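You operate a simulated robot arm through the tools that you are given. There is no shell and no other tool.

You run a simulated robot arm. Do the job below in one go: nothing can be reset, and whatever is moved stays where it is left.

JOB
Pile some things up. At the end: the clear vial that says "Dark" from the seat of the boot bench is on the top of the dresser; the yellow tin of sweetcorn from the seat of the boot bench is on the top of the dresser, with the silver fluted mould from there on top of it and the silver small tin (marked "Cloves") on top of that; whatever was shut is shut again. Leave all else as you found it, and nothing knocked over. Set down upright: tin of sweetcorn.

Only the result counts: the job must be done as asked and must still hold three seconds after the hand-in. Knocking over, shifting, dropping, spilling or breaking anything else fails it.

ROBOT AND FRAMES
A 6-joint arm with a two-finger gripper, fixed in place. Base frame: the origin is on the floor under the middle of its stand, x ahead of it, y to its left, z up. Lengths are in m, angles in rad, forces in N, time in s.
It reaches about 1.572 m from its shoulder. Its first joint turns from -2.897 to 2.897 rad. Payload 2.45 kg.
The TCP is the grasp point between the finger pads, 0.02 m short of the fingertips. In the tool frame z runs along the fingers and y along their closing line. The gripper opens to 0.14 m; its body begins 0.168 m behind the TCP.
Orientation is that of the tool frame in the base frame, as [roll, pitch, yaw] about the fixed x, y, z axes, in that order (R = Rz(yaw) Ry(pitch) Rx(roll)). With the fingers straight down and closing along the base's y, the tool's x points along the base's -x, its y along +y and its z along -z.

CONTROLS
- The arm moves only by the tool move_arm. Its argument "commands" is a list that holds one entry, the list of rows, each a list of 7 numbers: the shift along the base's x, y, z in m, then the turn, a rotation vector about the base's x, y, z in degrees, then the closure, from 0 (fully open) to 1 (shut). In form: [[[dx, dy, dz, ax, ay, az, fingers], ...]]. A call has 1 to 20 rows; each row shifts and turns the commanded pose from where the row before left it. Each row takes 0.2 s and may step no farther than 0.05 m and 0.15 rad from the row before; otherwise, or with a gripper value out of range, the whole call is refused. Where a pose cannot be reached the arm comes as near as it can. A force on the tool above 40 N (or 10 N above the force at the start of the call, whichever is more), or a blocked arm, ends the call early, and 0.2 s more pass. Each finger travels about 0.045 m/s and halts on what it meets, pressing with about 39 N; the grip force reading is that of the motor and also rises with nothing between the fingers. The clock runs only during rows and for 0.2 s after the last one: add rows that do not move to give the fingers time. It gives the time, the measured TCP pose, the force on the tool (base axes), the opening and the grip force at its end, in the units of the frame above (readings bear some noise), with the torque about the TCP (base axes, N m) and any sound that the robot's microphone picked up.
- Cameras (640 x 400 px; columns grow to the right, rows downward): "scene" is fixed at [0.4019, 0.6488, 1.021]; the picture's right is [0.14, 0.99, 0.00], its down [-0.88, 0.12, -0.47] and it looks along [-0.46, 0.06, 0.89] (base axes); focal length 214 px, centre (320, 200). "wrist" rides on the gripper at [0.078, 0.011, -0.209] in the tool frame; the picture's right is [-0.14, 0.99, 0.00], its down [-0.92, -0.13, -0.37] and it looks along [-0.37, -0.05, 0.93] (tool axes); focal length 280 px, centre (320, 200).
- capture(camera): a new picture of that camera. It takes no simulated time.
- measure_at(camera, pixels): there is no depth. For up to 12 entries [column, row, z] of the newest picture of that camera ("zoom" is the newest enlarged one), the place [x, y] in the base frame at which the ray of that pixel passes the height z, good to about 0.002 m. It takes no simulated time.
- close_up(camera, box): a new picture of the part [left, top, right, bottom] of that camera's present view, enlarged. It takes no simulated time.
- finish_job(): hands the job in; it is judged then, once.

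Open the gripper and draw the arm clear of the work before you hand the job in, unless the task says otherwise.

The tools are called after ">>>" by a JSON object that holds its "method" and its "body". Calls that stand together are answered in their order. move_arm: Moves the arm, as the interface text tells. Its arguments: {"type":"object","properties":{"commands":{"type":"array"}},"required":["commands"]} The other tools are called the same way: capture (camera) takes a picture; measure_at (camera, pixels) gives the place at which the rays of pixels pass given heights; close_up (camera, box) takes an enlarged picture of a part of a camera's view; finish_job () hands the job in.

At the start:

```text
t: 0.0
tool_pos: [0.6833, 0.2032, 1.1288]
tool_rot: [3.141, 0.0, 3.141]
wrist_force: [0.2, 0.4, -0.5]
moment: [-0.01, 0.02, 0.0]
finger_gap: 0.1398
gripper_force: 0.1
```

scene: 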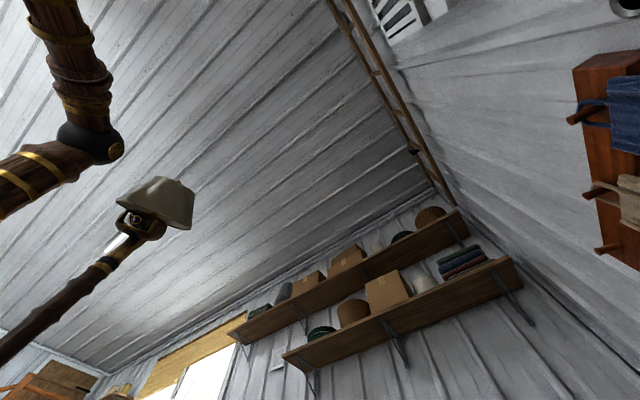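
wrist: 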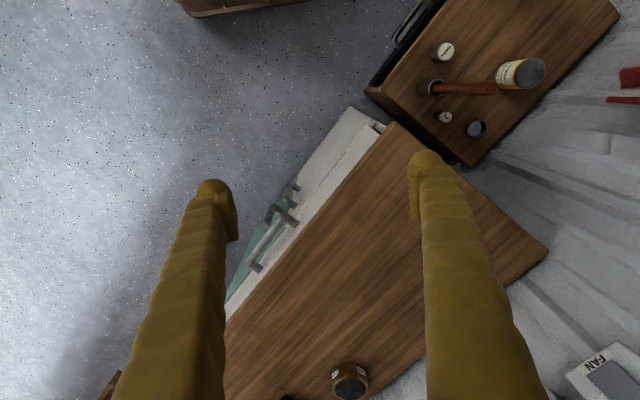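

The scene camera points at the ceiling and is of little use; the wrist view shows a bench at upper right with items (about 445,50 to 520,75) and a wood top in the middle. I take enlarged views of the wrist picture to identify the items.

>>> {"method": "close_up", "body": {"camera": "wrist", "box": [380, 0, 640, 165]}}

>>> {"method": "close_up", "body": {"camera": "wrist", "box": [200, 100, 560, 400]}}

```text
2.42 times, centred on (510, 82) of wrist
```

zoom: 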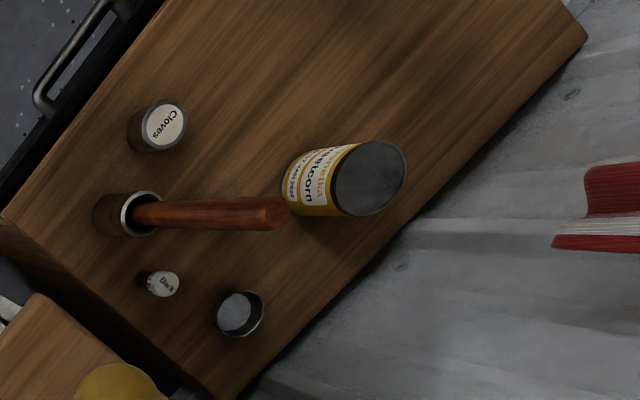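

```text
1.33 times, centred on (380, 250) of wrist
```

zoom: 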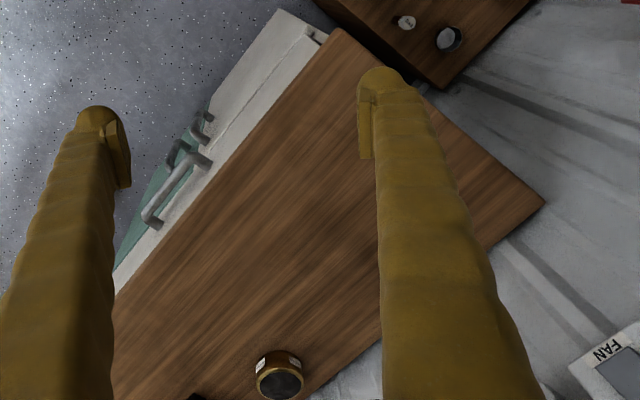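

The sweetcorn, Cloves, Dark vial, fluted mould and a mortar-with-pestle-like thing stand on the upper right furniture. I check where its pixels fall at several heights before moving for a second view.

>>> {"method": "capture", "body": {"camera": "wrist"}}

>>> {"method": "measure_at", "body": {"camera": "wrist", "pixels": [[445, 50, 0.4], [445, 50, 0.6], [445, 50, 0.8], [520, 75, 0.4], [520, 75, 0.6], [475, 165, 0.5], [620, 12, 0.5], [548, 250, 0.5], [548, 250, 0.8], [388, 122, 0.5], [388, 122, 0.8], [350, 380, 0.8]]}}

```text
taken
```

wrist: 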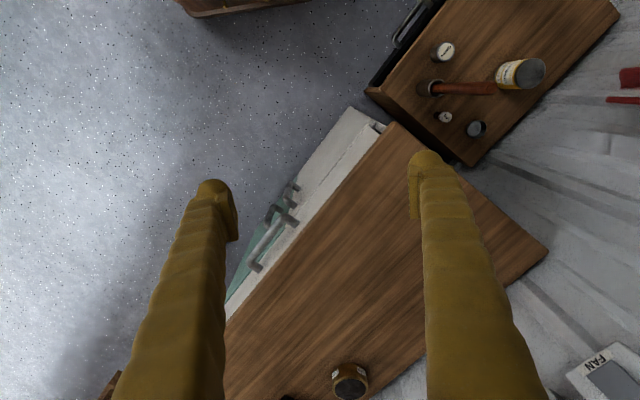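

```text
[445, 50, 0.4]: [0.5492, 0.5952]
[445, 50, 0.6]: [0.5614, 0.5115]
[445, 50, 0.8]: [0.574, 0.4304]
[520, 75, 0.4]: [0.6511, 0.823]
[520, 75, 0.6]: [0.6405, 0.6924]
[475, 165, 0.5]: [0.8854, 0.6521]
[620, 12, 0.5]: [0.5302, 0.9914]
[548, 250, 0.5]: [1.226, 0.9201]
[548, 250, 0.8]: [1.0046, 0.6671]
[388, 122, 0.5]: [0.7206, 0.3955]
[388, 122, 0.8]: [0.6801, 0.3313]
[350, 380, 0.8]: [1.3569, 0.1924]
```

The two surfaces' heights are not known from one view. I shift the arm sideways by 0.2 m at the present height to get parallax on the furniture.

>>> {"method": "move_arm", "body": {"commands": [[[0, 0.05, 0, 0, 0, 0, 0], [0, 0.05, 0, 0, 0, 0, 0], [0, 0.05, 0, 0, 0, 0, 0], [0, 0.05, 0, 0, 0, 0, 0], [0, 0, 0, 0, 0, 0, 0]]]}}

>>> {"method": "capture", "body": {"camera": "wrist"}}

```text
t: 1.2
tool_pos: [0.6818, 0.4036, 1.1261]
tool_rot: [-3.142, 0.002, 3.141]
wrist_force: [-0.6, 0.6, 1.3]
moment: [-0.01, -0.01, 0.02]
finger_gap: 0.1402
gripper_force: 0.0
```

```text
taken
```

wrist: 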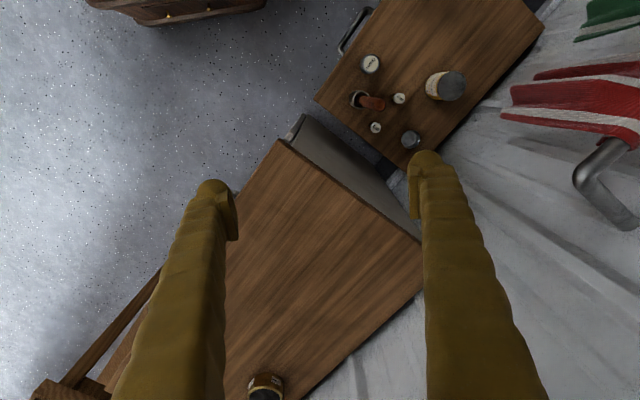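

Another small cap appears near (400,98), previously hidden behind the pestle handle. I zoom in on the bench seat and measure features for height by parallax.

>>> {"method": "close_up", "body": {"camera": "wrist", "box": [300, 0, 500, 170]}}

>>> {"method": "measure_at", "body": {"camera": "wrist", "pixels": [[371, 63, 0.4], [371, 63, 0.6], [422, 241, 0.5], [422, 241, 0.8], [422, 241, 0.9], [278, 140, 0.8], [278, 140, 0.9], [316, 100, 0.4], [316, 100, 0.5], [265, 390, 0.8], [265, 390, 0.9]]}}

```text
2.35 times, centred on (400, 85) of wrist
```

zoom: 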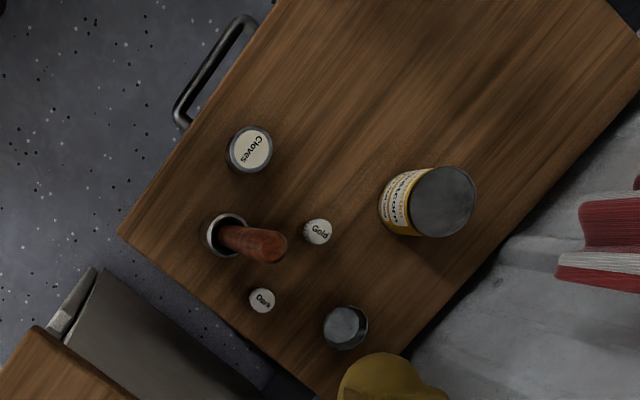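

```text
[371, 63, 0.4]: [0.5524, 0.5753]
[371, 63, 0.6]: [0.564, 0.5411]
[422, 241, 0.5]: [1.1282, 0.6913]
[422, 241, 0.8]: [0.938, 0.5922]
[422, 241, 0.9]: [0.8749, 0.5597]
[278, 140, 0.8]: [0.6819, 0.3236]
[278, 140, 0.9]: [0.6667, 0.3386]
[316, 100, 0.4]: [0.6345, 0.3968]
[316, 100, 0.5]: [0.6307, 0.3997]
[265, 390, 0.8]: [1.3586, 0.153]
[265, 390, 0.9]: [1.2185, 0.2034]
```

By parallax the Cloves lid top is at about z=0.48 and the dresser top at about 0.82; red striped things hang by the wall near (0.70, 0.75, 0.78+). I turn the tool about 42° so that the camera faces the wall, and lower it for a better view of the seat.

>>> {"method": "move_arm", "body": {"commands": [[[-0.022, 0.008, -0.02, 0, 0, 7, 0], [-0.022, 0.008, -0.02, 0, 0, 7, 0], [-0.022, 0.008, -0.02, 0, 0, 7, 0], [-0.022, 0.008, -0.02, 0, 0, 7, 0], [-0.022, 0.008, -0.02, 0, 0, 7, 0], [-0.022, 0.008, -0.02, 0, 0, 7, 0], [0, 0, 0, 0, 0, 0, 0]]]}}

>>> {"method": "capture", "body": {"camera": "wrist"}}

>>> {"method": "capture", "body": {"camera": "scene"}}

```text
t: 2.8
tool_pos: [0.5516, 0.4507, 1.0053]
tool_rot: [-3.141, 0.001, -2.407]
wrist_force: [0.2, -0.2, 0.1]
moment: [0.02, -0.02, 0.02]
finger_gap: 0.14
gripper_force: 0.1
```

```text
taken
```

wrist: 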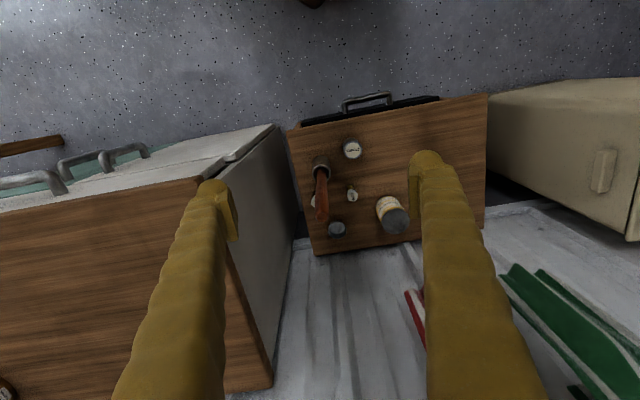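

```text
taken
```

scene: 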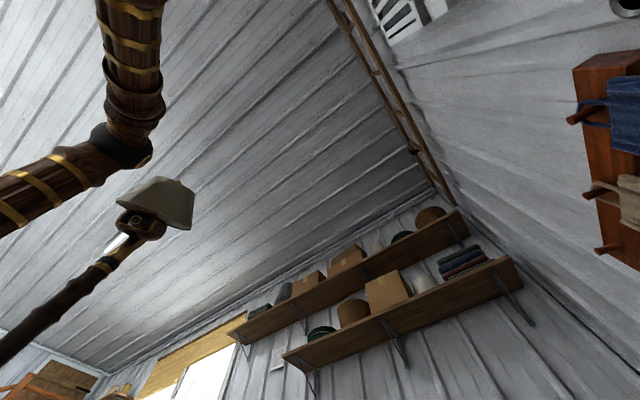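

The bench now sits at about (300–485, 95–255) with the tall dresser to its left and a beige case to its right. I zoom in on the seat and the hanging things by the wall.

>>> {"method": "close_up", "body": {"camera": "wrist", "box": [280, 80, 500, 260]}}

>>> {"method": "close_up", "body": {"camera": "wrist", "box": [380, 60, 640, 400]}}

>>> {"method": "measure_at", "body": {"camera": "wrist", "pixels": [[352, 148, 0.48], [288, 130, 0.42], [488, 93, 0.42], [315, 255, 0.42], [352, 190, 0.47], [337, 229, 0.47], [396, 222, 0.52], [320, 165, 0.47], [204, 178, 0.82], [272, 387, 0.82]]}}

```text
2.22 times, centred on (390, 170) of wrist
```

zoom: 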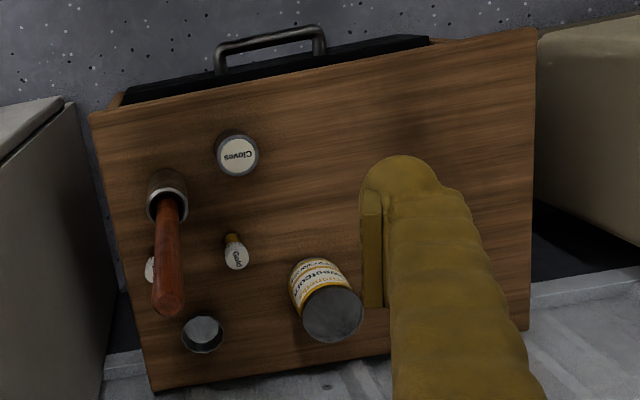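

```text
1.18 times, centred on (510, 230) of wrist
```

zoom: 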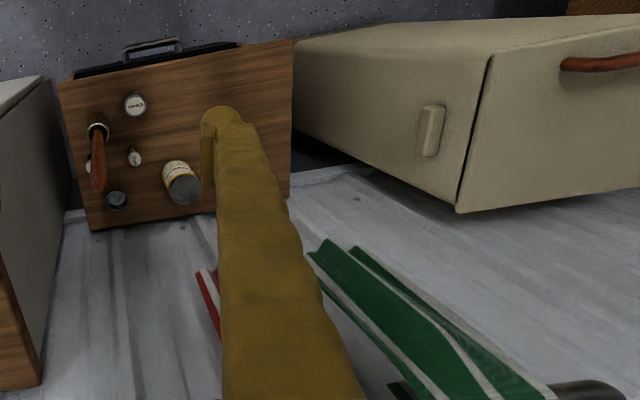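

```text
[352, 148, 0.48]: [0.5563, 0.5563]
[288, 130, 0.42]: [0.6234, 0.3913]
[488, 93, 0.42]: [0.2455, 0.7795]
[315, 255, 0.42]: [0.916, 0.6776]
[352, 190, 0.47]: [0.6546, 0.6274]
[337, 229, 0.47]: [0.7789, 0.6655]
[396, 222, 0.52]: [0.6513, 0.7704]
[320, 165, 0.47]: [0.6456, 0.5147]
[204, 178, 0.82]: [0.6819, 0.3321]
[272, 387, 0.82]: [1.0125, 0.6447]
```

The tall red-brown rod seems to stand up high from its cup, next to the Dark vial, so I need its height. I measure its tip and other items' positions along the present view's rays.

>>> {"method": "capture", "body": {"camera": "wrist"}}

>>> {"method": "measure_at", "body": {"camera": "wrist", "pixels": [[321, 216, 0.5], [321, 216, 0.6], [321, 216, 0.7], [321, 216, 0.8], [321, 166, 0.45], [321, 166, 0.5], [352, 198, 0.45], [352, 198, 0.5], [312, 201, 0.45], [312, 201, 0.5]]}}

```text
taken
```

wrist: 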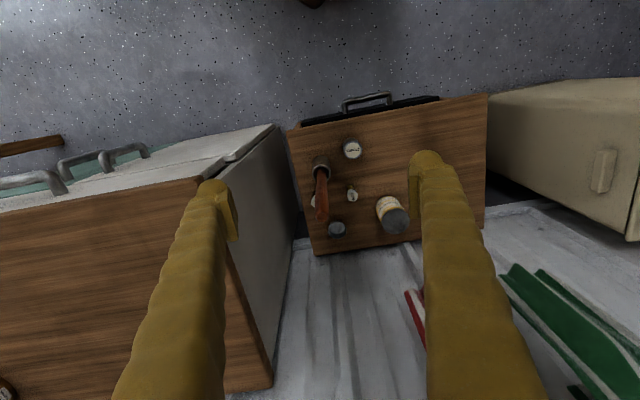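

```text
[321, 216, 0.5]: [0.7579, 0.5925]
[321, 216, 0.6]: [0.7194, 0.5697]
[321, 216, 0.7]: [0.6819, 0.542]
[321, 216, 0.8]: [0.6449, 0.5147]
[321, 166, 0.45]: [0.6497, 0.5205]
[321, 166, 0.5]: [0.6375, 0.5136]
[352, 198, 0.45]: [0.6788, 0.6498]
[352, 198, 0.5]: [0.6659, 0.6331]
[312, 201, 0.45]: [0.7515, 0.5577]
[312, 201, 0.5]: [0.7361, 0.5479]
```

The rod is vertical with its top near z≈0.80 at (0.645, 0.515), only about 0.1 m from the Dark vial (~(0.74,0.553)). Before working next to it I raise the gripper into the scene camera's view to see the size of the gripper body and wrist.

>>> {"method": "move_arm", "body": {"commands": [[[-0.035, 0.008, 0.03, 0, 0, 0, 0], [-0.035, 0.008, 0.03, 0, 0, 0, 0], [-0.035, 0.008, 0.03, 0, 0, 0, 0], [-0.035, 0.008, 0.03, 0, 0, 0, 0], [-0.035, 0.008, 0.03, 0, 0, 0, 0], [-0.035, 0.008, 0.03, 0, 0, 0, 0], [-0.035, 0.008, 0.03, 0, 0, 0, 0], [-0.035, 0.008, 0.03, 0, 0, 0, 0], [-0.035, 0.008, 0.03, 0, 0, 0, 0], [-0.035, 0.008, 0.03, 0, 0, 0, 0], [0, 0, 0, 0, 0, 0, 0]]]}}

>>> {"method": "capture", "body": {"camera": "scene"}}

>>> {"method": "capture", "body": {"camera": "wrist"}}

```text
t: 4.0
tool_pos: [0.4129, 0.5036, 1.0411]
tool_rot: [-3.102, -0.177, -2.444]
wrist_force: [-1.0, -0.2, 0.3]
moment: [-0.03, -0.11, -0.01]
finger_gap: 0.1402
gripper_force: 0.1
stopped in row 6: the arm was blocked; the commanded pose is now the measured one
```

```text
taken
```

scene: 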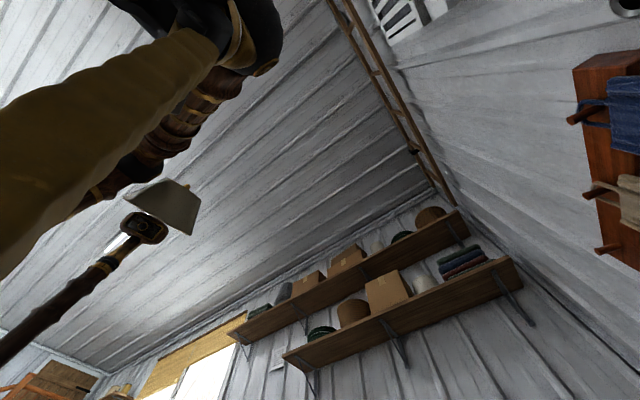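

```text
taken
```

wrist: 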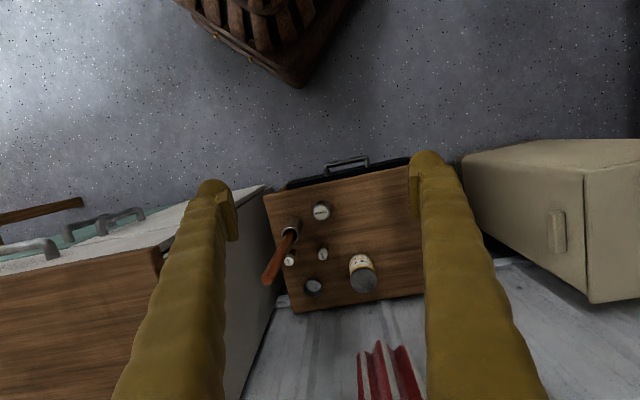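

The arm was blocked short of the target (likely folded too tightly) and the tool is now tilted about 10°. The scene view shows a finger and the dark gripper body at about (150–280, 0–75); I zoom on that before returning.

>>> {"method": "close_up", "body": {"camera": "scene", "box": [0, 0, 320, 200]}}

>>> {"method": "close_up", "body": {"camera": "wrist", "box": [230, 140, 450, 320]}}

>>> {"method": "close_up", "body": {"camera": "wrist", "box": [140, 0, 400, 120]}}

```text
2.00 times, centred on (160, 100) of scene
```

zoom: 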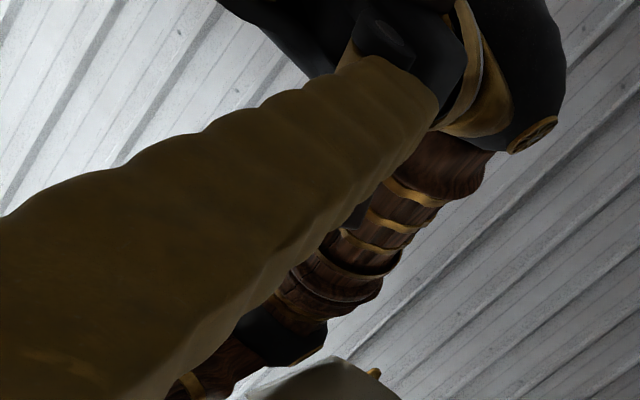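

```text
2.22 times, centred on (340, 230) of wrist
```

zoom: 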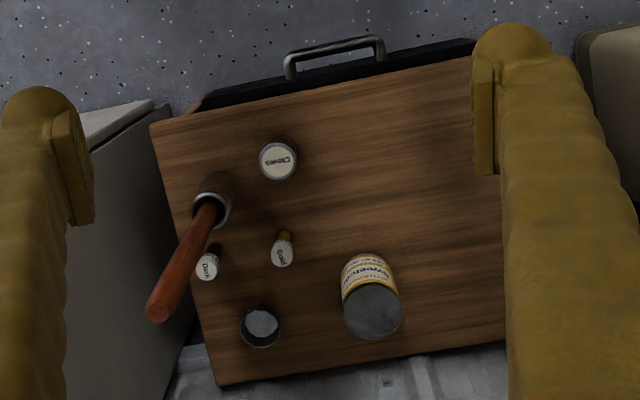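

```text
2.46 times, centred on (270, 60) of wrist
```

zoom: 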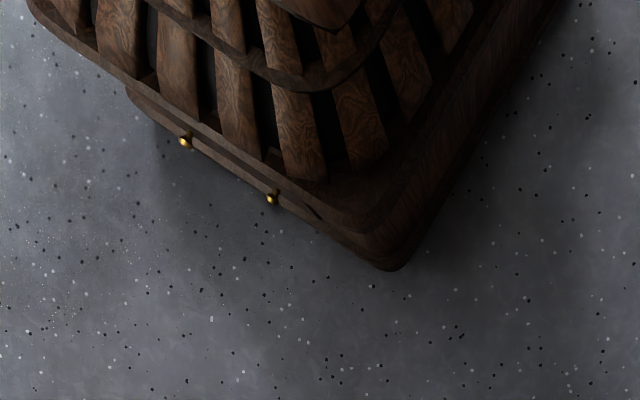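

The mould looks like an open or inverted cup at zoom (260,327); I measure tops from this second view to fix heights by comparing with the earlier view.

>>> {"method": "measure_at", "body": {"camera": "wrist", "pixels": [[363.9, 280.5, 0.5], [363.9, 280.5, 0.55], [363.9, 280.5, 0.6], [313, 287, 0.45], [313, 287, 0.5], [290, 260, 0.45], [290, 260, 0.5], [322, 212, 0.45], [322, 212, 0.5], [272, 279, 0.8], [322, 254, 0.45], [322, 254, 0.5]]}}

```text
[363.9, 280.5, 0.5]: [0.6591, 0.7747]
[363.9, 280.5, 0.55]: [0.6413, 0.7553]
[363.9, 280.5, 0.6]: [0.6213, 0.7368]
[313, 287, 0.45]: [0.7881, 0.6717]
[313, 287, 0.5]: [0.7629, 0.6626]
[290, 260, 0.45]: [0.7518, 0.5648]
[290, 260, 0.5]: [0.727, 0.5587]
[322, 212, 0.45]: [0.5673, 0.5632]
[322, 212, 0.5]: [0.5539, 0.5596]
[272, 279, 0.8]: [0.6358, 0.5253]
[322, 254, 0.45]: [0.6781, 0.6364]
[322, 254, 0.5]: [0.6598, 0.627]
```

Positions agree across views (sweetcorn ≈(0.65,0.77), mould ≈(0.775,0.667), Dark ≈(0.74,0.56), Cloves ≈(0.56,0.56)). I level the tool again and move over the middle of the bench, staying above the rod's top.

>>> {"method": "move_arm", "body": {"commands": [[[0.034, 0.012, -0.02, 1.65, -1.26, 0, 0], [0.034, 0.012, -0.02, 1.65, -1.26, 0, 0], [0.034, 0.012, -0.02, 1.65, -1.26, 0, 0], [0.034, 0.012, -0.02, 1.65, -1.26, 0, 0], [0.034, 0.012, -0.02, 1.65, -1.26, 0, 0], [0, 0, 0, 0, 0, 0, 0]]]}}

>>> {"method": "capture", "body": {"camera": "wrist"}}

>>> {"method": "capture", "body": {"camera": "scene"}}

```text
t: 5.4
tool_pos: [0.5788, 0.5667, 0.9448]
tool_rot: [3.14, 0.006, -2.433]
wrist_force: [-0.4, 0.1, -0.2]
moment: [0.01, -0.01, -0.03]
finger_gap: 0.1399
gripper_force: 0.1
```

```text
taken
```

wrist: 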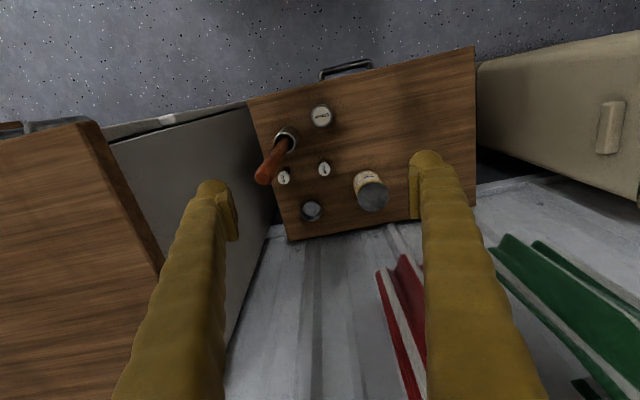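

```text
taken
```

scene: 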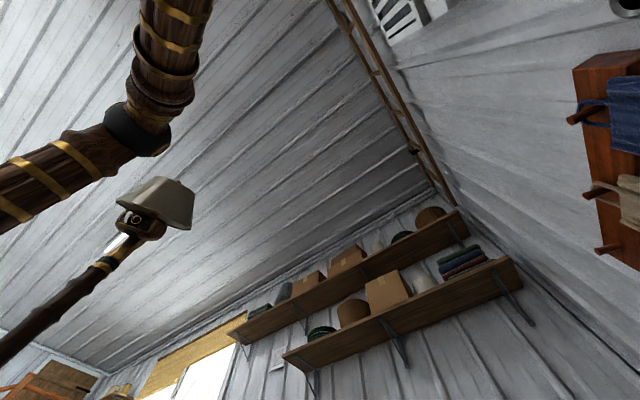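

The tool is level again at (0.579, 0.567, 0.945). The red cloth tip triangulates to about (0.70, 0.758, 0.77), almost above the sweetcorn tin, so that tin will need a forward-tilted approach; I zoom in for exact pixels.

>>> {"method": "close_up", "body": {"camera": "wrist", "box": [240, 60, 420, 250]}}

>>> {"method": "close_up", "body": {"camera": "wrist", "box": [280, 160, 420, 250]}}

>>> {"method": "close_up", "body": {"camera": "wrist", "box": [340, 200, 640, 400]}}

```text
2.11 times, centred on (330, 155) of wrist
```

zoom: 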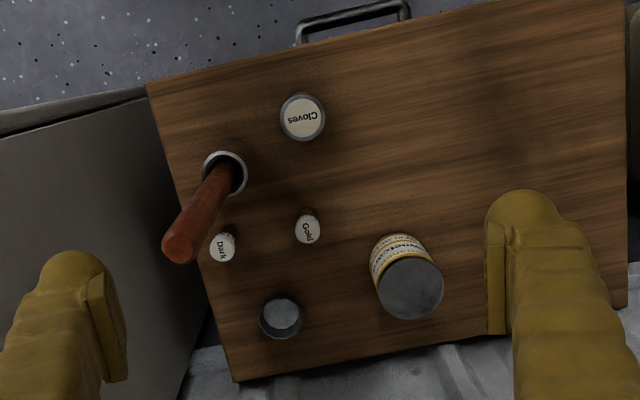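

```text
4.44 times, centred on (350, 205) of wrist
```

zoom: 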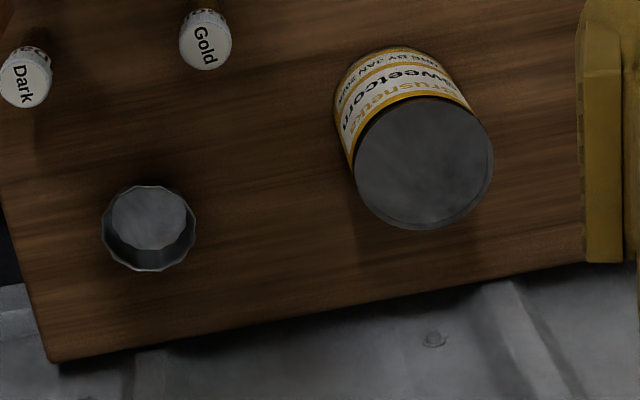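

```text
2.00 times, centred on (490, 300) of wrist
```

zoom: 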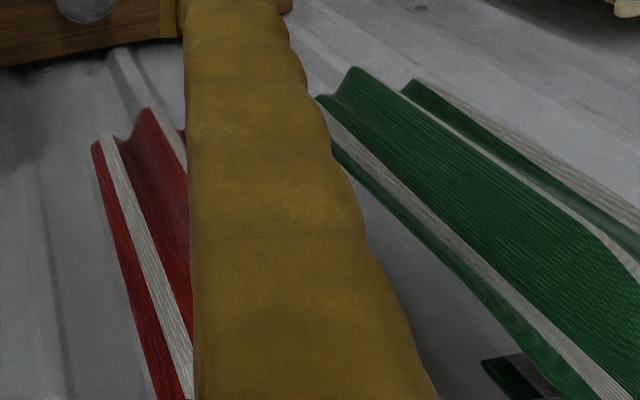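

The mould is an open faceted cup (rim ≈0.055 m wide) and the tin's lid centre is at about (0.644, 0.758, 0.545). The rod is a serious hazard, so I make one more reconnaissance move to the open right side where the scene camera can see the wrist and gripper body.

>>> {"method": "move_arm", "body": {"commands": [[[-0.02, 0.03, 0.03, 0, 0, 0, 0], [-0.02, 0.03, 0.03, 0, 0, 0, 0], [-0.02, 0.03, 0.03, 0, 0, 0, 0], [-0.02, 0.03, 0.03, 0, 0, 0, 0], [-0.02, 0.03, 0.03, 0, 0, 0, 0], [-0.02, 0.03, 0.03, 0, 0, 0, 0], [-0.035, 0.02, 0.025, 0, 0, 0, 0], [-0.035, 0.02, 0.025, 0, 0, 0, 0], [-0.035, 0.02, 0.025, 0, 0, 0, 0], [-0.035, 0.02, 0.025, 0, 0, 0, 0], [-0.035, 0.02, 0.025, 0, 0, 0, 0], [0, 0, 0, 0, 0, 0, 0]]]}}

>>> {"method": "capture", "body": {"camera": "scene"}}

>>> {"method": "capture", "body": {"camera": "wrist"}}

```text
t: 8.0
tool_pos: [0.2851, 0.8474, 1.2484]
tool_rot: [3.138, 0.006, -2.435]
wrist_force: [0.3, -0.9, 0.0]
moment: [0.03, 0.02, -0.02]
finger_gap: 0.1402
gripper_force: 0.1
```

```text
taken
```

scene: 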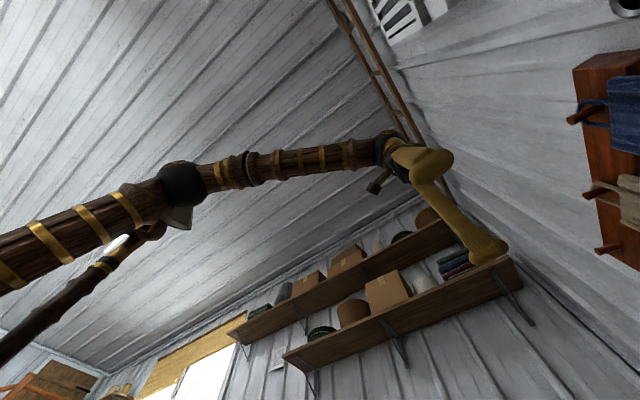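

```text
taken
```

wrist: 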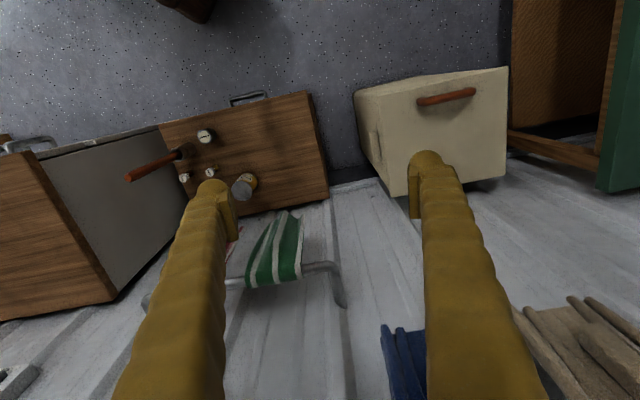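

Now the scene camera shows the forearm, wrist and gripper at (240–505, 130–265), and the wrist view shows the towel rail with green and red towels on the wall above the bench. I zoom on both.

>>> {"method": "close_up", "body": {"camera": "scene", "box": [340, 100, 540, 290]}}

>>> {"method": "close_up", "body": {"camera": "wrist", "box": [120, 80, 360, 320]}}

>>> {"method": "measure_at", "body": {"camera": "wrist", "pixels": [[244, 276, 0.6], [244, 276, 0.7], [244, 276, 0.8], [300, 272, 0.6], [300, 272, 0.7], [300, 272, 0.8], [346, 300, 0.8], [346, 300, 0.9]]}}

```text
2.11 times, centred on (440, 195) of scene
```

zoom: 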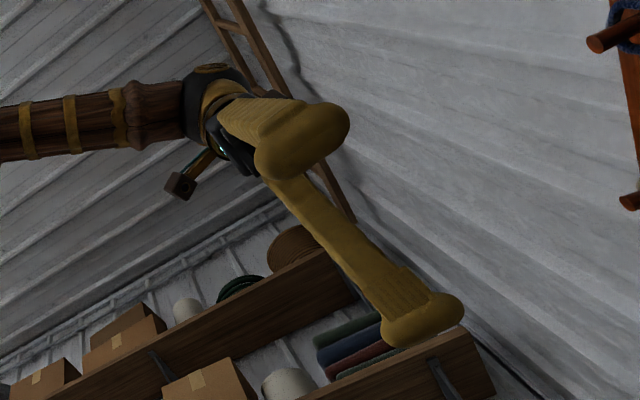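

```text
1.67 times, centred on (240, 200) of wrist
```

zoom: 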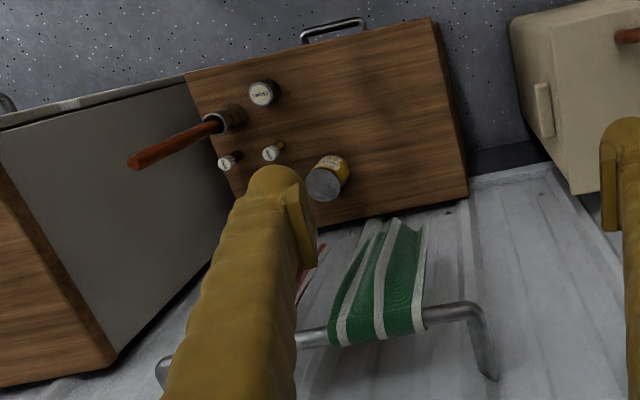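

```text
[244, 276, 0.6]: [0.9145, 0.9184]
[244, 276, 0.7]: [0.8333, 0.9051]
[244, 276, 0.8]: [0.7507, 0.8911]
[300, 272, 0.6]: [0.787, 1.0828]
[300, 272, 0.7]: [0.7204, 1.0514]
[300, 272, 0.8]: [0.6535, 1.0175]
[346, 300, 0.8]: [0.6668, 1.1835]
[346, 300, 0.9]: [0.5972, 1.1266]
```

The gripper body is compact (wrist ball about 0.35 m above the TCP, about 0.1 m wide), with a camera on a stalk. Now I go to a pre-grasp pose in front of and above the sweetcorn with a 30° forward tilt, staying clear of the towels.

>>> {"method": "move_arm", "body": {"commands": [[[0.0235, -0.0207, -0.0298, 2.12, -2.12, 0.45, 0], [0.0235, -0.0207, -0.0298, 2.12, -2.12, 0.45, 0], [0.0235, -0.0207, -0.0298, 2.12, -2.12, 0.45, 0], [0.0235, -0.0207, -0.0298, 2.12, -2.12, 0.45, 0], [0.0235, -0.0207, -0.0298, 2.12, -2.12, 0.45, 0], [0.0235, -0.0207, -0.0298, 2.12, -2.12, 0.45, 0], [0.0235, -0.0207, -0.0298, 2.12, -2.12, 0.45, 0], [0.0235, -0.0207, -0.0298, 2.12, -2.12, 0.45, 0], [0.0235, -0.0207, -0.0298, 2.12, -2.12, 0.45, 0], [0.0235, -0.0207, -0.0298, 2.12, -2.12, 0.45, 0], [0, 0, 0, 0, 0, 0, 0]]]}}

>>> {"method": "capture", "body": {"camera": "wrist"}}

```text
t: 10.4
tool_pos: [0.5187, 0.637, 0.9533]
tool_rot: [3.119, 0.531, -2.359]
wrist_force: [0.9, -0.3, 0.5]
moment: [-0.04, 0.05, -0.04]
finger_gap: 0.14
gripper_force: 0.0
```

```text
taken
```

wrist: 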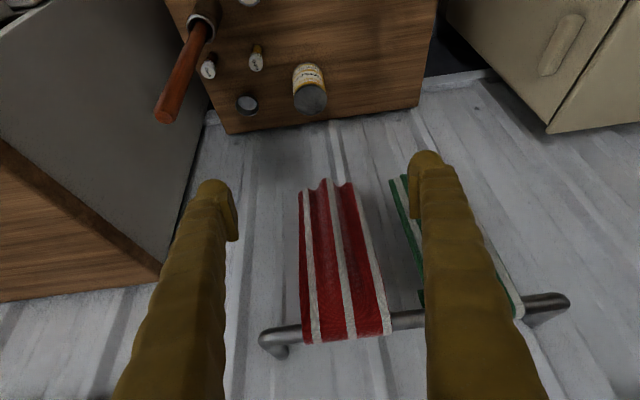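

The view shows the tin at (310,90), the red towel at (300–390,180–340) and the rail at (262,340)–(570,300). I measure the rail, towel hem and bench points at several heights to triangulate.

>>> {"method": "measure_at", "body": {"camera": "wrist", "pixels": [[262, 338, 0.8], [262, 338, 0.9], [262, 338, 1.0], [301, 190, 0.7], [301, 190, 0.77], [301, 190, 0.8], [312, 98, 0.545], [247, 103, 0.45], [247, 103, 0.48], [228, 134, 0.42], [228, 134, 0.45], [420, 107, 0.43]]}}

>>> {"method": "close_up", "body": {"camera": "wrist", "box": [140, 0, 360, 140]}}

```text
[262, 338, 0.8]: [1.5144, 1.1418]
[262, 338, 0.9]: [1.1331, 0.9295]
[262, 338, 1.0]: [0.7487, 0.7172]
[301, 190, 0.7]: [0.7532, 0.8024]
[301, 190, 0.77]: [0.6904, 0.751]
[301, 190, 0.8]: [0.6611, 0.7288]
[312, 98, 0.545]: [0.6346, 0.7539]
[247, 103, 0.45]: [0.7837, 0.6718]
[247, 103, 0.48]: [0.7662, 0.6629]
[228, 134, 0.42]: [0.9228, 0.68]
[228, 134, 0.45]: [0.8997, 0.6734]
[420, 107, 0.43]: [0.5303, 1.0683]
```

```text
2.86 times, centred on (250, 70) of wrist
```

zoom: 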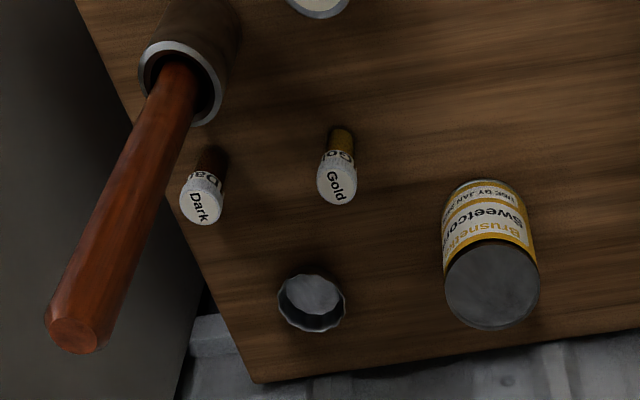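

The rail is at about z=1.0, d≈1.04 m along the wall normal, and the red towel hem at z≈0.77, so the 30° tilted approach to the tin clears both. I descend to the pre-grasp and partly close the fingers, then look again.

>>> {"method": "move_arm", "body": {"commands": [[[0.006, 0.0053, -0.039, 0, 0, 0, 0.2], [0.006, 0.0053, -0.039, 0, 0, 0, 0.2], [0.006, 0.0053, -0.039, 0, 0, 0, 0.2], [0.006, 0.0053, -0.039, 0, 0, 0, 0.2], [0.006, 0.0053, -0.039, 0, 0, 0, 0.2], [0.006, 0.0053, -0.039, 0, 0, 0, 0.2], [0, 0, 0, 0, 0, 0, 0.2]]]}}

>>> {"method": "capture", "body": {"camera": "wrist"}}

>>> {"method": "close_up", "body": {"camera": "wrist", "box": [140, 60, 420, 235]}}

```text
t: 12.0
tool_pos: [0.562, 0.6568, 0.7164]
tool_rot: [3.013, 0.501, -2.656]
wrist_force: [-0.3, 1.6, 0.2]
moment: [-0.2, -0.04, -0.08]
finger_gap: 0.112
gripper_force: 0.0
```

```text
taken
```

wrist: 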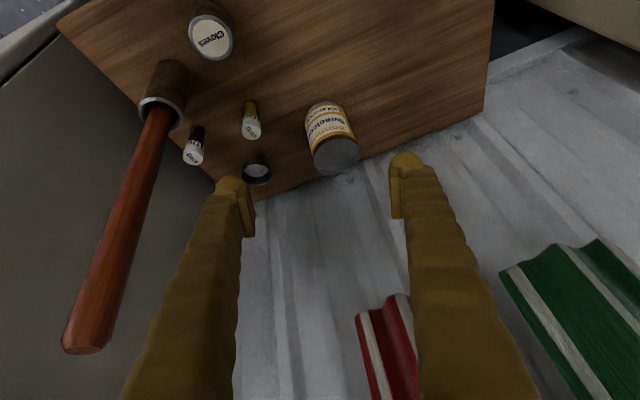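

```text
2.29 times, centred on (280, 148) of wrist
```

zoom: 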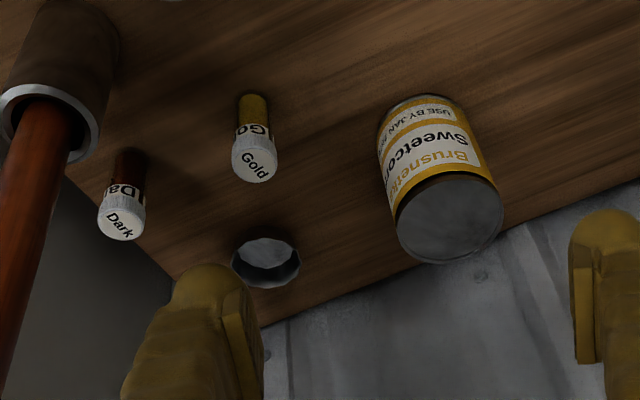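

The measured yaw drifted to -2.656 (commanded -2.359), so this pose is at the edge of reach (arm folded). I reduce the tilt to about 20° and move forward to a pre-grasp at about (0.601, 0.714, 0.665), which is farther from the base.

>>> {"method": "move_arm", "body": {"commands": [[[0.0153, 0.015, -0.01, -2.36, 2.36, 0, 0.2], [0.0153, 0.015, -0.01, -2.36, 2.36, 0, 0.2], [0.0153, 0.015, -0.01, -2.36, 2.36, 0, 0.2], [0, 0, 0, 0, 0, 0, 0.2], [0, 0, 0, 0, 0, 0, 0.2]]]}}

>>> {"method": "capture", "body": {"camera": "wrist"}}

```text
t: 13.2
tool_pos: [0.5878, 0.6882, 0.7047]
tool_rot: [-3.137, 0.453, -2.36]
wrist_force: [-0.4, -0.5, -0.6]
moment: [-0.02, 0.01, 0.02]
finger_gap: 0.1121
gripper_force: 0.1
out of reach, approached as far as the arm can: row 2, 3
```

```text
taken
```

wrist: 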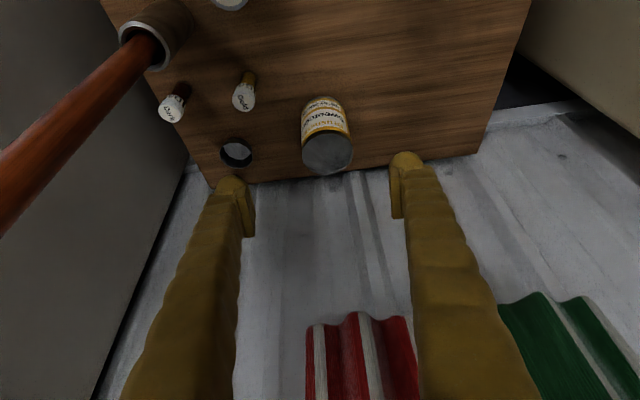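

The near-alignment of forearm and tool at this tilt seems to make the pose ill-conditioned ("out of reach"). I reduce the tilt further to about 12°, which still clears the towel, rotating in place here first.

>>> {"method": "move_arm", "body": {"commands": [[[0, 0, 0, -2.0, 2.0, 0, 0.2], [0, 0, 0, -2.0, 2.0, 0, 0.2], [0, 0, 0, -2.0, 2.0, 0, 0.2], [0, 0, 0, 0, 0, 0, 0.2], [0, 0, 0, 0, 0, 0, 0.2]]]}}

>>> {"method": "capture", "body": {"camera": "wrist"}}

```text
t: 14.4
tool_pos: [0.6016, 0.6833, 0.7059]
tool_rot: [-3.101, 0.368, -2.36]
wrist_force: [0.5, 0.0, -0.1]
moment: [0.02, 0.01, 0.02]
finger_gap: 0.112
gripper_force: 0.0
out of reach, approached as far as the arm can: row 1, 2
```

```text
taken
```

wrist: 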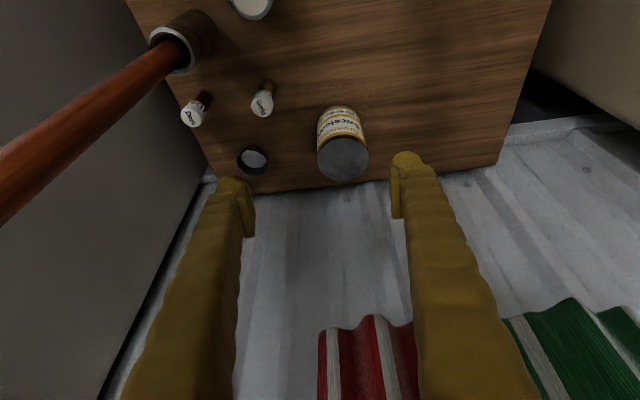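

The tilt is now about 21° and slowly coming back as commanded. I continue reducing the tilt to about 12° and check the resulting pose.

>>> {"method": "move_arm", "body": {"commands": [[[0, 0, 0, -2.5, 2.5, 0, 0.2], [0, 0, 0, -2.5, 2.5, 0, 0.2], [0, 0, 0, 0, 0, 0, 0.2], [0, 0, 0, 0, 0, 0, 0.2]]]}}

```text
t: 15.4
tool_pos: [0.6018, 0.683, 0.7059]
tool_rot: [-3.101, 0.244, -2.36]
wrist_force: [0.1, 0.0, -0.2]
moment: [-0.02, 0.0, -0.01]
finger_gap: 0.1117
gripper_force: 0.1
```

The commanded pose is again followed exactly (tilt 14°). I remove the small 2° roll and shift to line up with the tin at the pre-grasp.

>>> {"method": "move_arm", "body": {"commands": [[[0.006, 0.0225, -0.01, 0.8, 0.8, 0, 0.2], [0.006, 0.0225, -0.01, 0.8, 0.8, 0, 0.2], [0, 0, 0, 0, 0, 0, 0.2]]]}}

>>> {"method": "capture", "body": {"camera": "wrist"}}

>>> {"method": "close_up", "body": {"camera": "wrist", "box": [160, 60, 420, 220]}}

```text
t: 16.2
tool_pos: [0.6122, 0.7292, 0.6853]
tool_rot: [-3.139, 0.244, -2.372]
wrist_force: [0.2, -0.6, 0.5]
moment: [0.0, 0.0, 0.0]
finger_gap: 0.112
gripper_force: 0.0
```

```text
taken
```

wrist: 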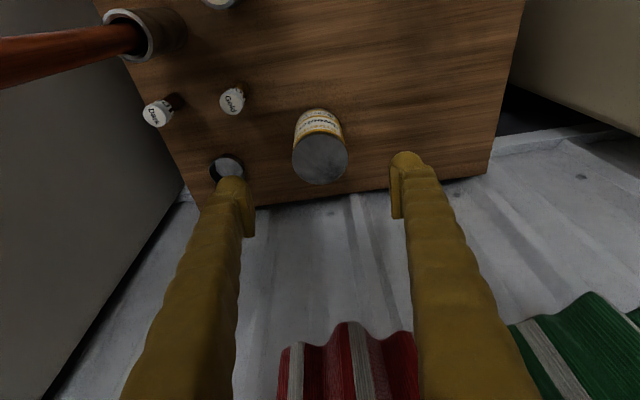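

```text
2.46 times, centred on (290, 140) of wrist
```

zoom: 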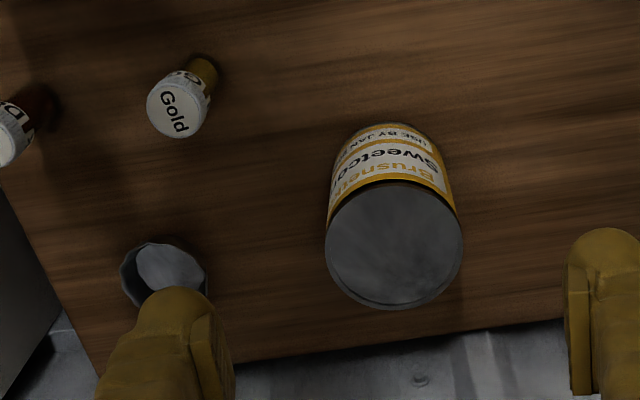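

The tin's lid is centred at (320,158), between the fingers. I measure its position and the bottom edge to confirm the grasp point.

>>> {"method": "measure_at", "body": {"camera": "wrist", "pixels": [[320.1, 158.3, 0.53], [320.1, 158.3, 0.545], [320.1, 158.3, 0.56], [293, 155, 0.545], [347, 160, 0.545], [227, 168, 0.46], [227, 168, 0.48]]}}

```text
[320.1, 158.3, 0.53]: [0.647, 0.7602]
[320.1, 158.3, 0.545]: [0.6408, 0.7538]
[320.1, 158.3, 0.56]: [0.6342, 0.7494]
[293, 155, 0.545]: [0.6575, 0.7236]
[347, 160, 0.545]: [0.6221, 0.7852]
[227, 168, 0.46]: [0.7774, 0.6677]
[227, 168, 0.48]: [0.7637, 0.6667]
```

All estimates agree: tin centre (0.642, 0.756), top ≈0.543, diameter ≈0.072. I advance along the tool axis to z≈0.495 around the tin, without closing yet.

>>> {"method": "move_arm", "body": {"commands": [[[0.006, 0.0053, -0.038, 0, 0, 0, 0.2], [0.006, 0.0053, -0.038, 0, 0, 0, 0.2], [0.006, 0.0053, -0.038, 0, 0, 0, 0.2], [0.006, 0.0053, -0.038, 0, 0, 0, 0.2], [0.006, 0.0053, -0.038, 0, 0, 0, 0.2], [0, 0, 0, 0, 0, 0, 0.2]]]}}

>>> {"method": "capture", "body": {"camera": "wrist"}}

```text
t: 17.6
tool_pos: [0.6424, 0.7539, 0.4986]
tool_rot: [-3.141, 0.244, -2.371]
wrist_force: [-0.1, -0.2, -0.3]
moment: [-0.03, 0.0, 0.03]
finger_gap: 0.1118
gripper_force: 0.0
```

```text
taken
```

wrist: 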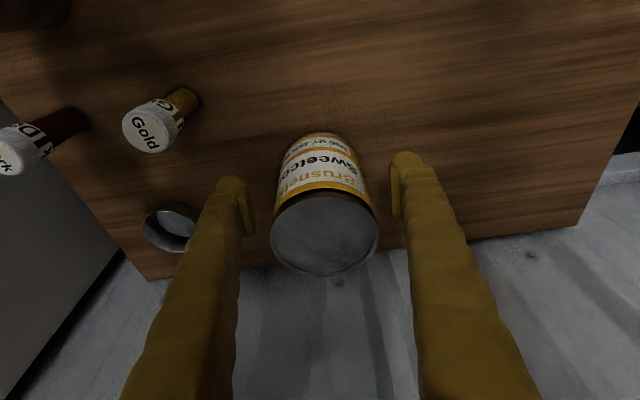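

The tin sits centred between the fingers. Before closing I zoom on the mould at (172,226) to judge its shape and depth.

>>> {"method": "close_up", "body": {"camera": "wrist", "box": [0, 60, 240, 290]}}

>>> {"method": "measure_at", "body": {"camera": "wrist", "pixels": [[324, 232, 0.53], [324, 232, 0.54], [324, 232, 0.55], [172, 226, 0.45], [172, 226, 0.46], [172, 226, 0.47], [146, 280, 0.42], [146, 280, 0.43], [146, 280, 0.44]]}}

```text
1.74 times, centred on (120, 175) of wrist
```

zoom: 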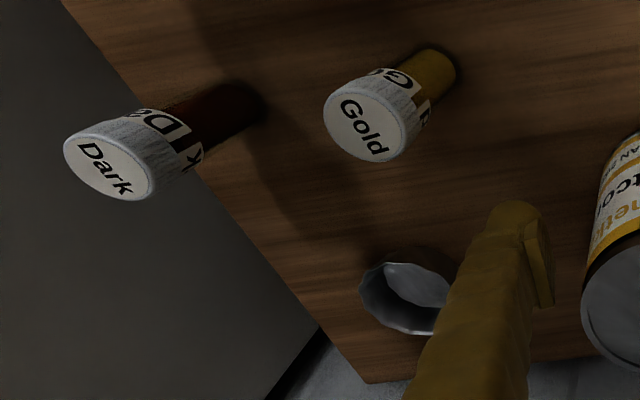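

```text
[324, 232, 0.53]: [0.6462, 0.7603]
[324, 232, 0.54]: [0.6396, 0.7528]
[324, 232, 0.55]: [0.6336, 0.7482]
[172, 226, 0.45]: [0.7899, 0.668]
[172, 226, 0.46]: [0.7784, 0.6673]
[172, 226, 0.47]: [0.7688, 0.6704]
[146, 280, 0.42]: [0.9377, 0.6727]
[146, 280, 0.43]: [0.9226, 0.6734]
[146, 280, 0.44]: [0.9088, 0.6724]
```

The seat comes out at z≈0.44, so the tin is about 0.10 tall. Now I close the fingers on the tin.

>>> {"method": "move_arm", "body": {"commands": [[[0, 0, 0, 0, 0, 0, 0.6], [0, 0, 0, 0, 0, 0, 0.6], [0, 0, 0, 0, 0, 0, 0.6], [0, 0, 0, 0, 0, 0, 0.6], [0, 0, 0, 0, 0, 0, 0.6]]]}}

```text
t: 18.8
tool_pos: [0.6419, 0.7531, 0.4987]
tool_rot: [-3.14, 0.244, -2.371]
wrist_force: [-1.3, 0.3, 2.7]
moment: [-0.01, 0.01, -0.04]
finger_gap: 0.0764
gripper_force: 39.3
```

The fingers hold the tin at a gap of 0.0764 m with 39 N. I lift slowly a little and check the load.

>>> {"method": "move_arm", "body": {"commands": [[[0, 0, 0.01, 0, 0, 0, 0.6], [0, 0, 0.02, 0, 0, 0, 0.6], [0, 0, 0.03, 0, 0, 0, 0.6], [0, 0, 0.03, 0, 0, 0, 0.6], [0, 0, 0, 0, 0, 0, 0.6]]]}}

>>> {"method": "capture", "body": {"camera": "wrist"}}

```text
t: 20.0
tool_pos: [0.6445, 0.7544, 0.5863]
tool_rot: [-3.141, 0.244, -2.37]
wrist_force: [0.4, -0.6, -5.1]
moment: [0.01, 0.03, 0.03]
finger_gap: 0.0763
gripper_force: 39.1
```

```text
taken
```

wrist: 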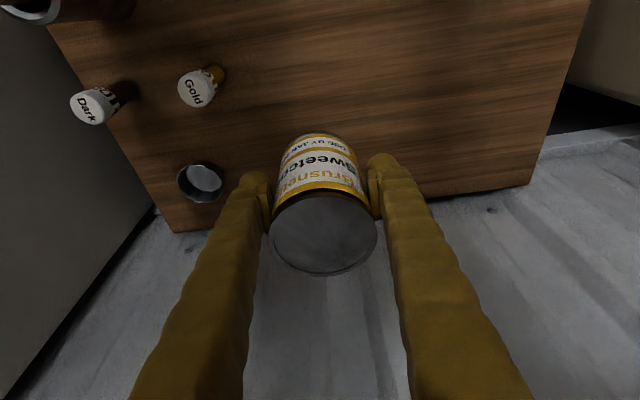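

The tin is lifted (load ≈5 N) at z=0.586 and clear of the seat. I move back away from the towel, then straight up to z≈1.0.

>>> {"method": "move_arm", "body": {"commands": [[[-0.018, -0.018, 0.005, 0, 0, 0, 0.6], [-0.018, -0.018, 0.005, 0, 0, 0, 0.6], [-0.018, -0.018, 0.01, 0, 0, 0, 0.6], [0, 0, 0.03, 0, 0, 0, 0.6], [0, 0, 0.04, 0, 0, 0, 0.6], [0, 0, 0.045, 0, 0, 0, 0.6], [0, 0, 0.045, 0, 0, 0, 0.6], [0, 0, 0.045, 0, 0, 0, 0.6], [0, 0, 0.045, 0, 0, 0, 0.6], [0, 0, 0.045, 0, 0, 0, 0.6], [0, 0, 0.045, 0, 0, 0, 0.6], [0, 0, 0.045, 0, 0, 0, 0.6], [0, 0, 0, 0, 0, 0, 0.6]]]}}

>>> {"method": "capture", "body": {"camera": "wrist"}}

```text
t: 22.8
tool_pos: [0.589, 0.7019, 0.9924]
tool_rot: [-3.14, 0.245, -2.371]
wrist_force: [0.2, -0.1, -4.3]
moment: [-0.02, 0.01, 0.03]
finger_gap: 0.0766
gripper_force: 39.0
```

```text
taken
```

wrist: 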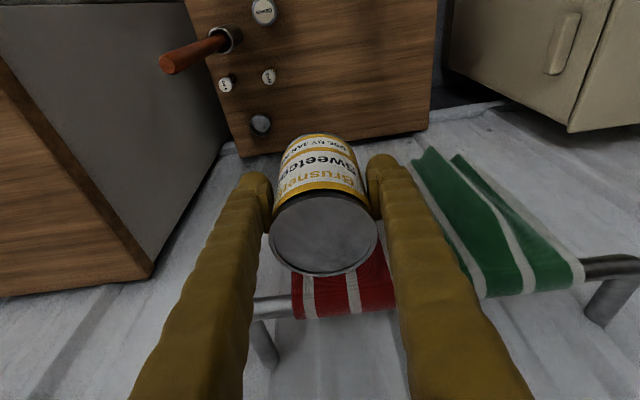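

The tin is clear at z≈0.99 with the rail behind it. I carry it sideways at constant height over to the dresser, to about (0.969, 0.332).

>>> {"method": "move_arm", "body": {"commands": [[[0.0316, -0.0308, 0.002, 0, 0, 0, 0.6], [0.0316, -0.0308, 0.002, 0, 0, 0, 0.6], [0.0316, -0.0308, 0.002, 0, 0, 0, 0.6], [0.0316, -0.0308, 0.002, 0, 0, 0, 0.6], [0.0316, -0.0308, 0.002, 0, 0, 0, 0.6], [0.0316, -0.0308, 0.002, 0, 0, 0, 0.6], [0.0316, -0.0308, 0.002, 0, 0, 0, 0.6], [0.0316, -0.0308, 0.002, 0, 0, 0, 0.6], [0.0316, -0.0308, 0.002, 0, 0, 0, 0.6], [0.0316, -0.0308, 0.002, 0, 0, 0, 0.6], [0.0316, -0.0308, 0.002, 0, 0, 0, 0.6], [0.0316, -0.0308, 0.002, 0, 0, 0, 0.6], [0, 0, 0, 0, 0, 0, 0.6]]]}}

>>> {"method": "capture", "body": {"camera": "wrist"}}

```text
t: 25.6
tool_pos: [0.9685, 0.33, 1.0126]
tool_rot: [-3.14, 0.244, -2.371]
wrist_force: [-0.7, -0.2, -4.9]
moment: [-0.01, 0.01, 0.03]
finger_gap: 0.0763
gripper_force: 39.1
```

```text
taken
```

wrist: 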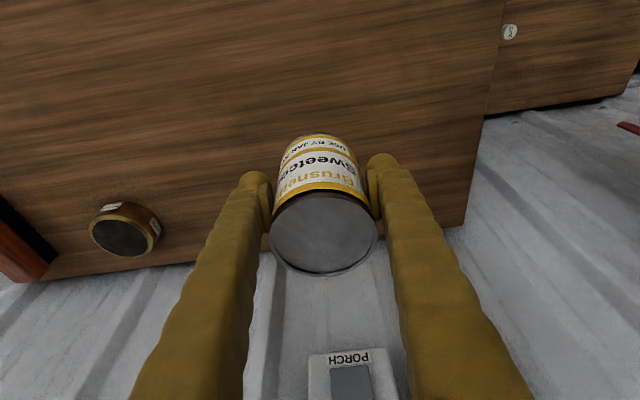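

The dresser top below is clear; only a jar at (125,230) and a dark red box at the left edge are nearby, and a "PORCH" switch is on the wall. I lower the tin toward the top (expected contact near TCP z≈0.88).

>>> {"method": "move_arm", "body": {"commands": [[[0, 0, -0.03, 0, 0, 0, 0.6], [0, 0, -0.03, 0, 0, 0, 0.6], [0, 0, -0.02, 0, 0, 0, 0.6], [0, 0, -0.015, 0, 0, 0, 0.6], [0, 0, 0, 0, 0, 0, 0.6]]]}}

>>> {"method": "capture", "body": {"camera": "wrist"}}

```text
t: 26.8
tool_pos: [0.9682, 0.33, 0.9196]
tool_rot: [-3.139, 0.245, -2.373]
wrist_force: [-0.8, -0.5, -4.6]
moment: [-0.01, 0.03, -0.05]
finger_gap: 0.0768
gripper_force: 38.7
```

```text
taken
```

wrist: 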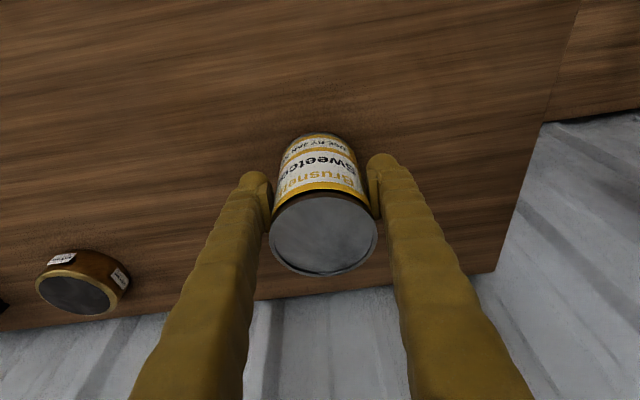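

The force is still the tin's weight (-4.6 N) at z=0.920. I continue down in small steps watching for contact.

>>> {"method": "move_arm", "body": {"commands": [[[0, 0, -0.008, 0, 0, 0, 0.6], [0, 0, -0.008, 0, 0, 0, 0.6], [0, 0, -0.008, 0, 0, 0, 0.6], [0, 0, 0, 0, 0, 0, 0.6]]]}}

```text
t: 27.8
tool_pos: [0.9677, 0.3303, 0.8971]
tool_rot: [-3.137, 0.246, -2.37]
wrist_force: [11.3, -5.9, 32.1]
moment: [0.11, 0.08, -0.02]
finger_gap: 0.0764
gripper_force: 38.7
```

Contact was reached: force z rose to +32 N at TCP z≈0.897. I back off a couple of millimetres to relieve the press before releasing.

>>> {"method": "move_arm", "body": {"commands": [[[0, 0, 0.001, 0, 0, 0, 0.6], [0, 0, 0.001, 0, 0, 0, 0.6], [0, 0, 0, 0, 0, 0, 0.6]]]}}

```text
t: 28.6
tool_pos: [0.9668, 0.3318, 0.8975]
tool_rot: [-3.141, 0.242, -2.371]
wrist_force: [-0.5, -2.6, 4.8]
moment: [0.14, -0.22, -0.1]
finger_gap: 0.0764
gripper_force: 39.0
```

The press is now light (4.8 N with the tin's weight resting). I open the fingers to release the tin.

>>> {"method": "move_arm", "body": {"commands": [[[0, 0, 0, 0, 0, 0, 0.4], [0, 0, 0, 0, 0, 0, 0.3], [0, 0, 0, 0, 0, 0, 0.2], [0, 0, 0, 0, 0, 0, 0.2], [0, 0, 0, 0, 0, 0, 0.2]]]}}

>>> {"method": "capture", "body": {"camera": "wrist"}}

```text
t: 29.8
tool_pos: [0.9681, 0.3316, 0.8983]
tool_rot: [-3.139, 0.244, -2.371]
wrist_force: [0.1, -0.4, 0.5]
moment: [-0.03, -0.03, 0.0]
finger_gap: 0.1119
gripper_force: 0.0
```

```text
taken
```

wrist: 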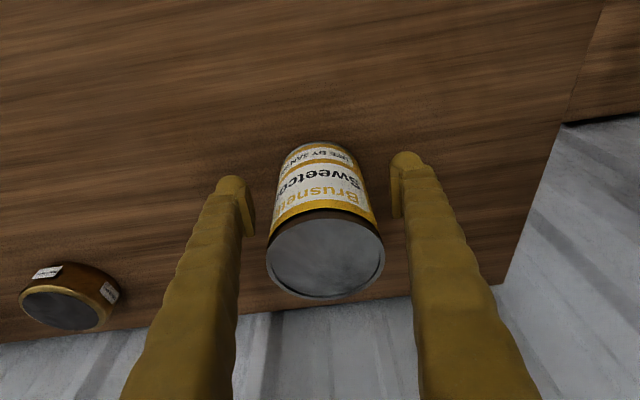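

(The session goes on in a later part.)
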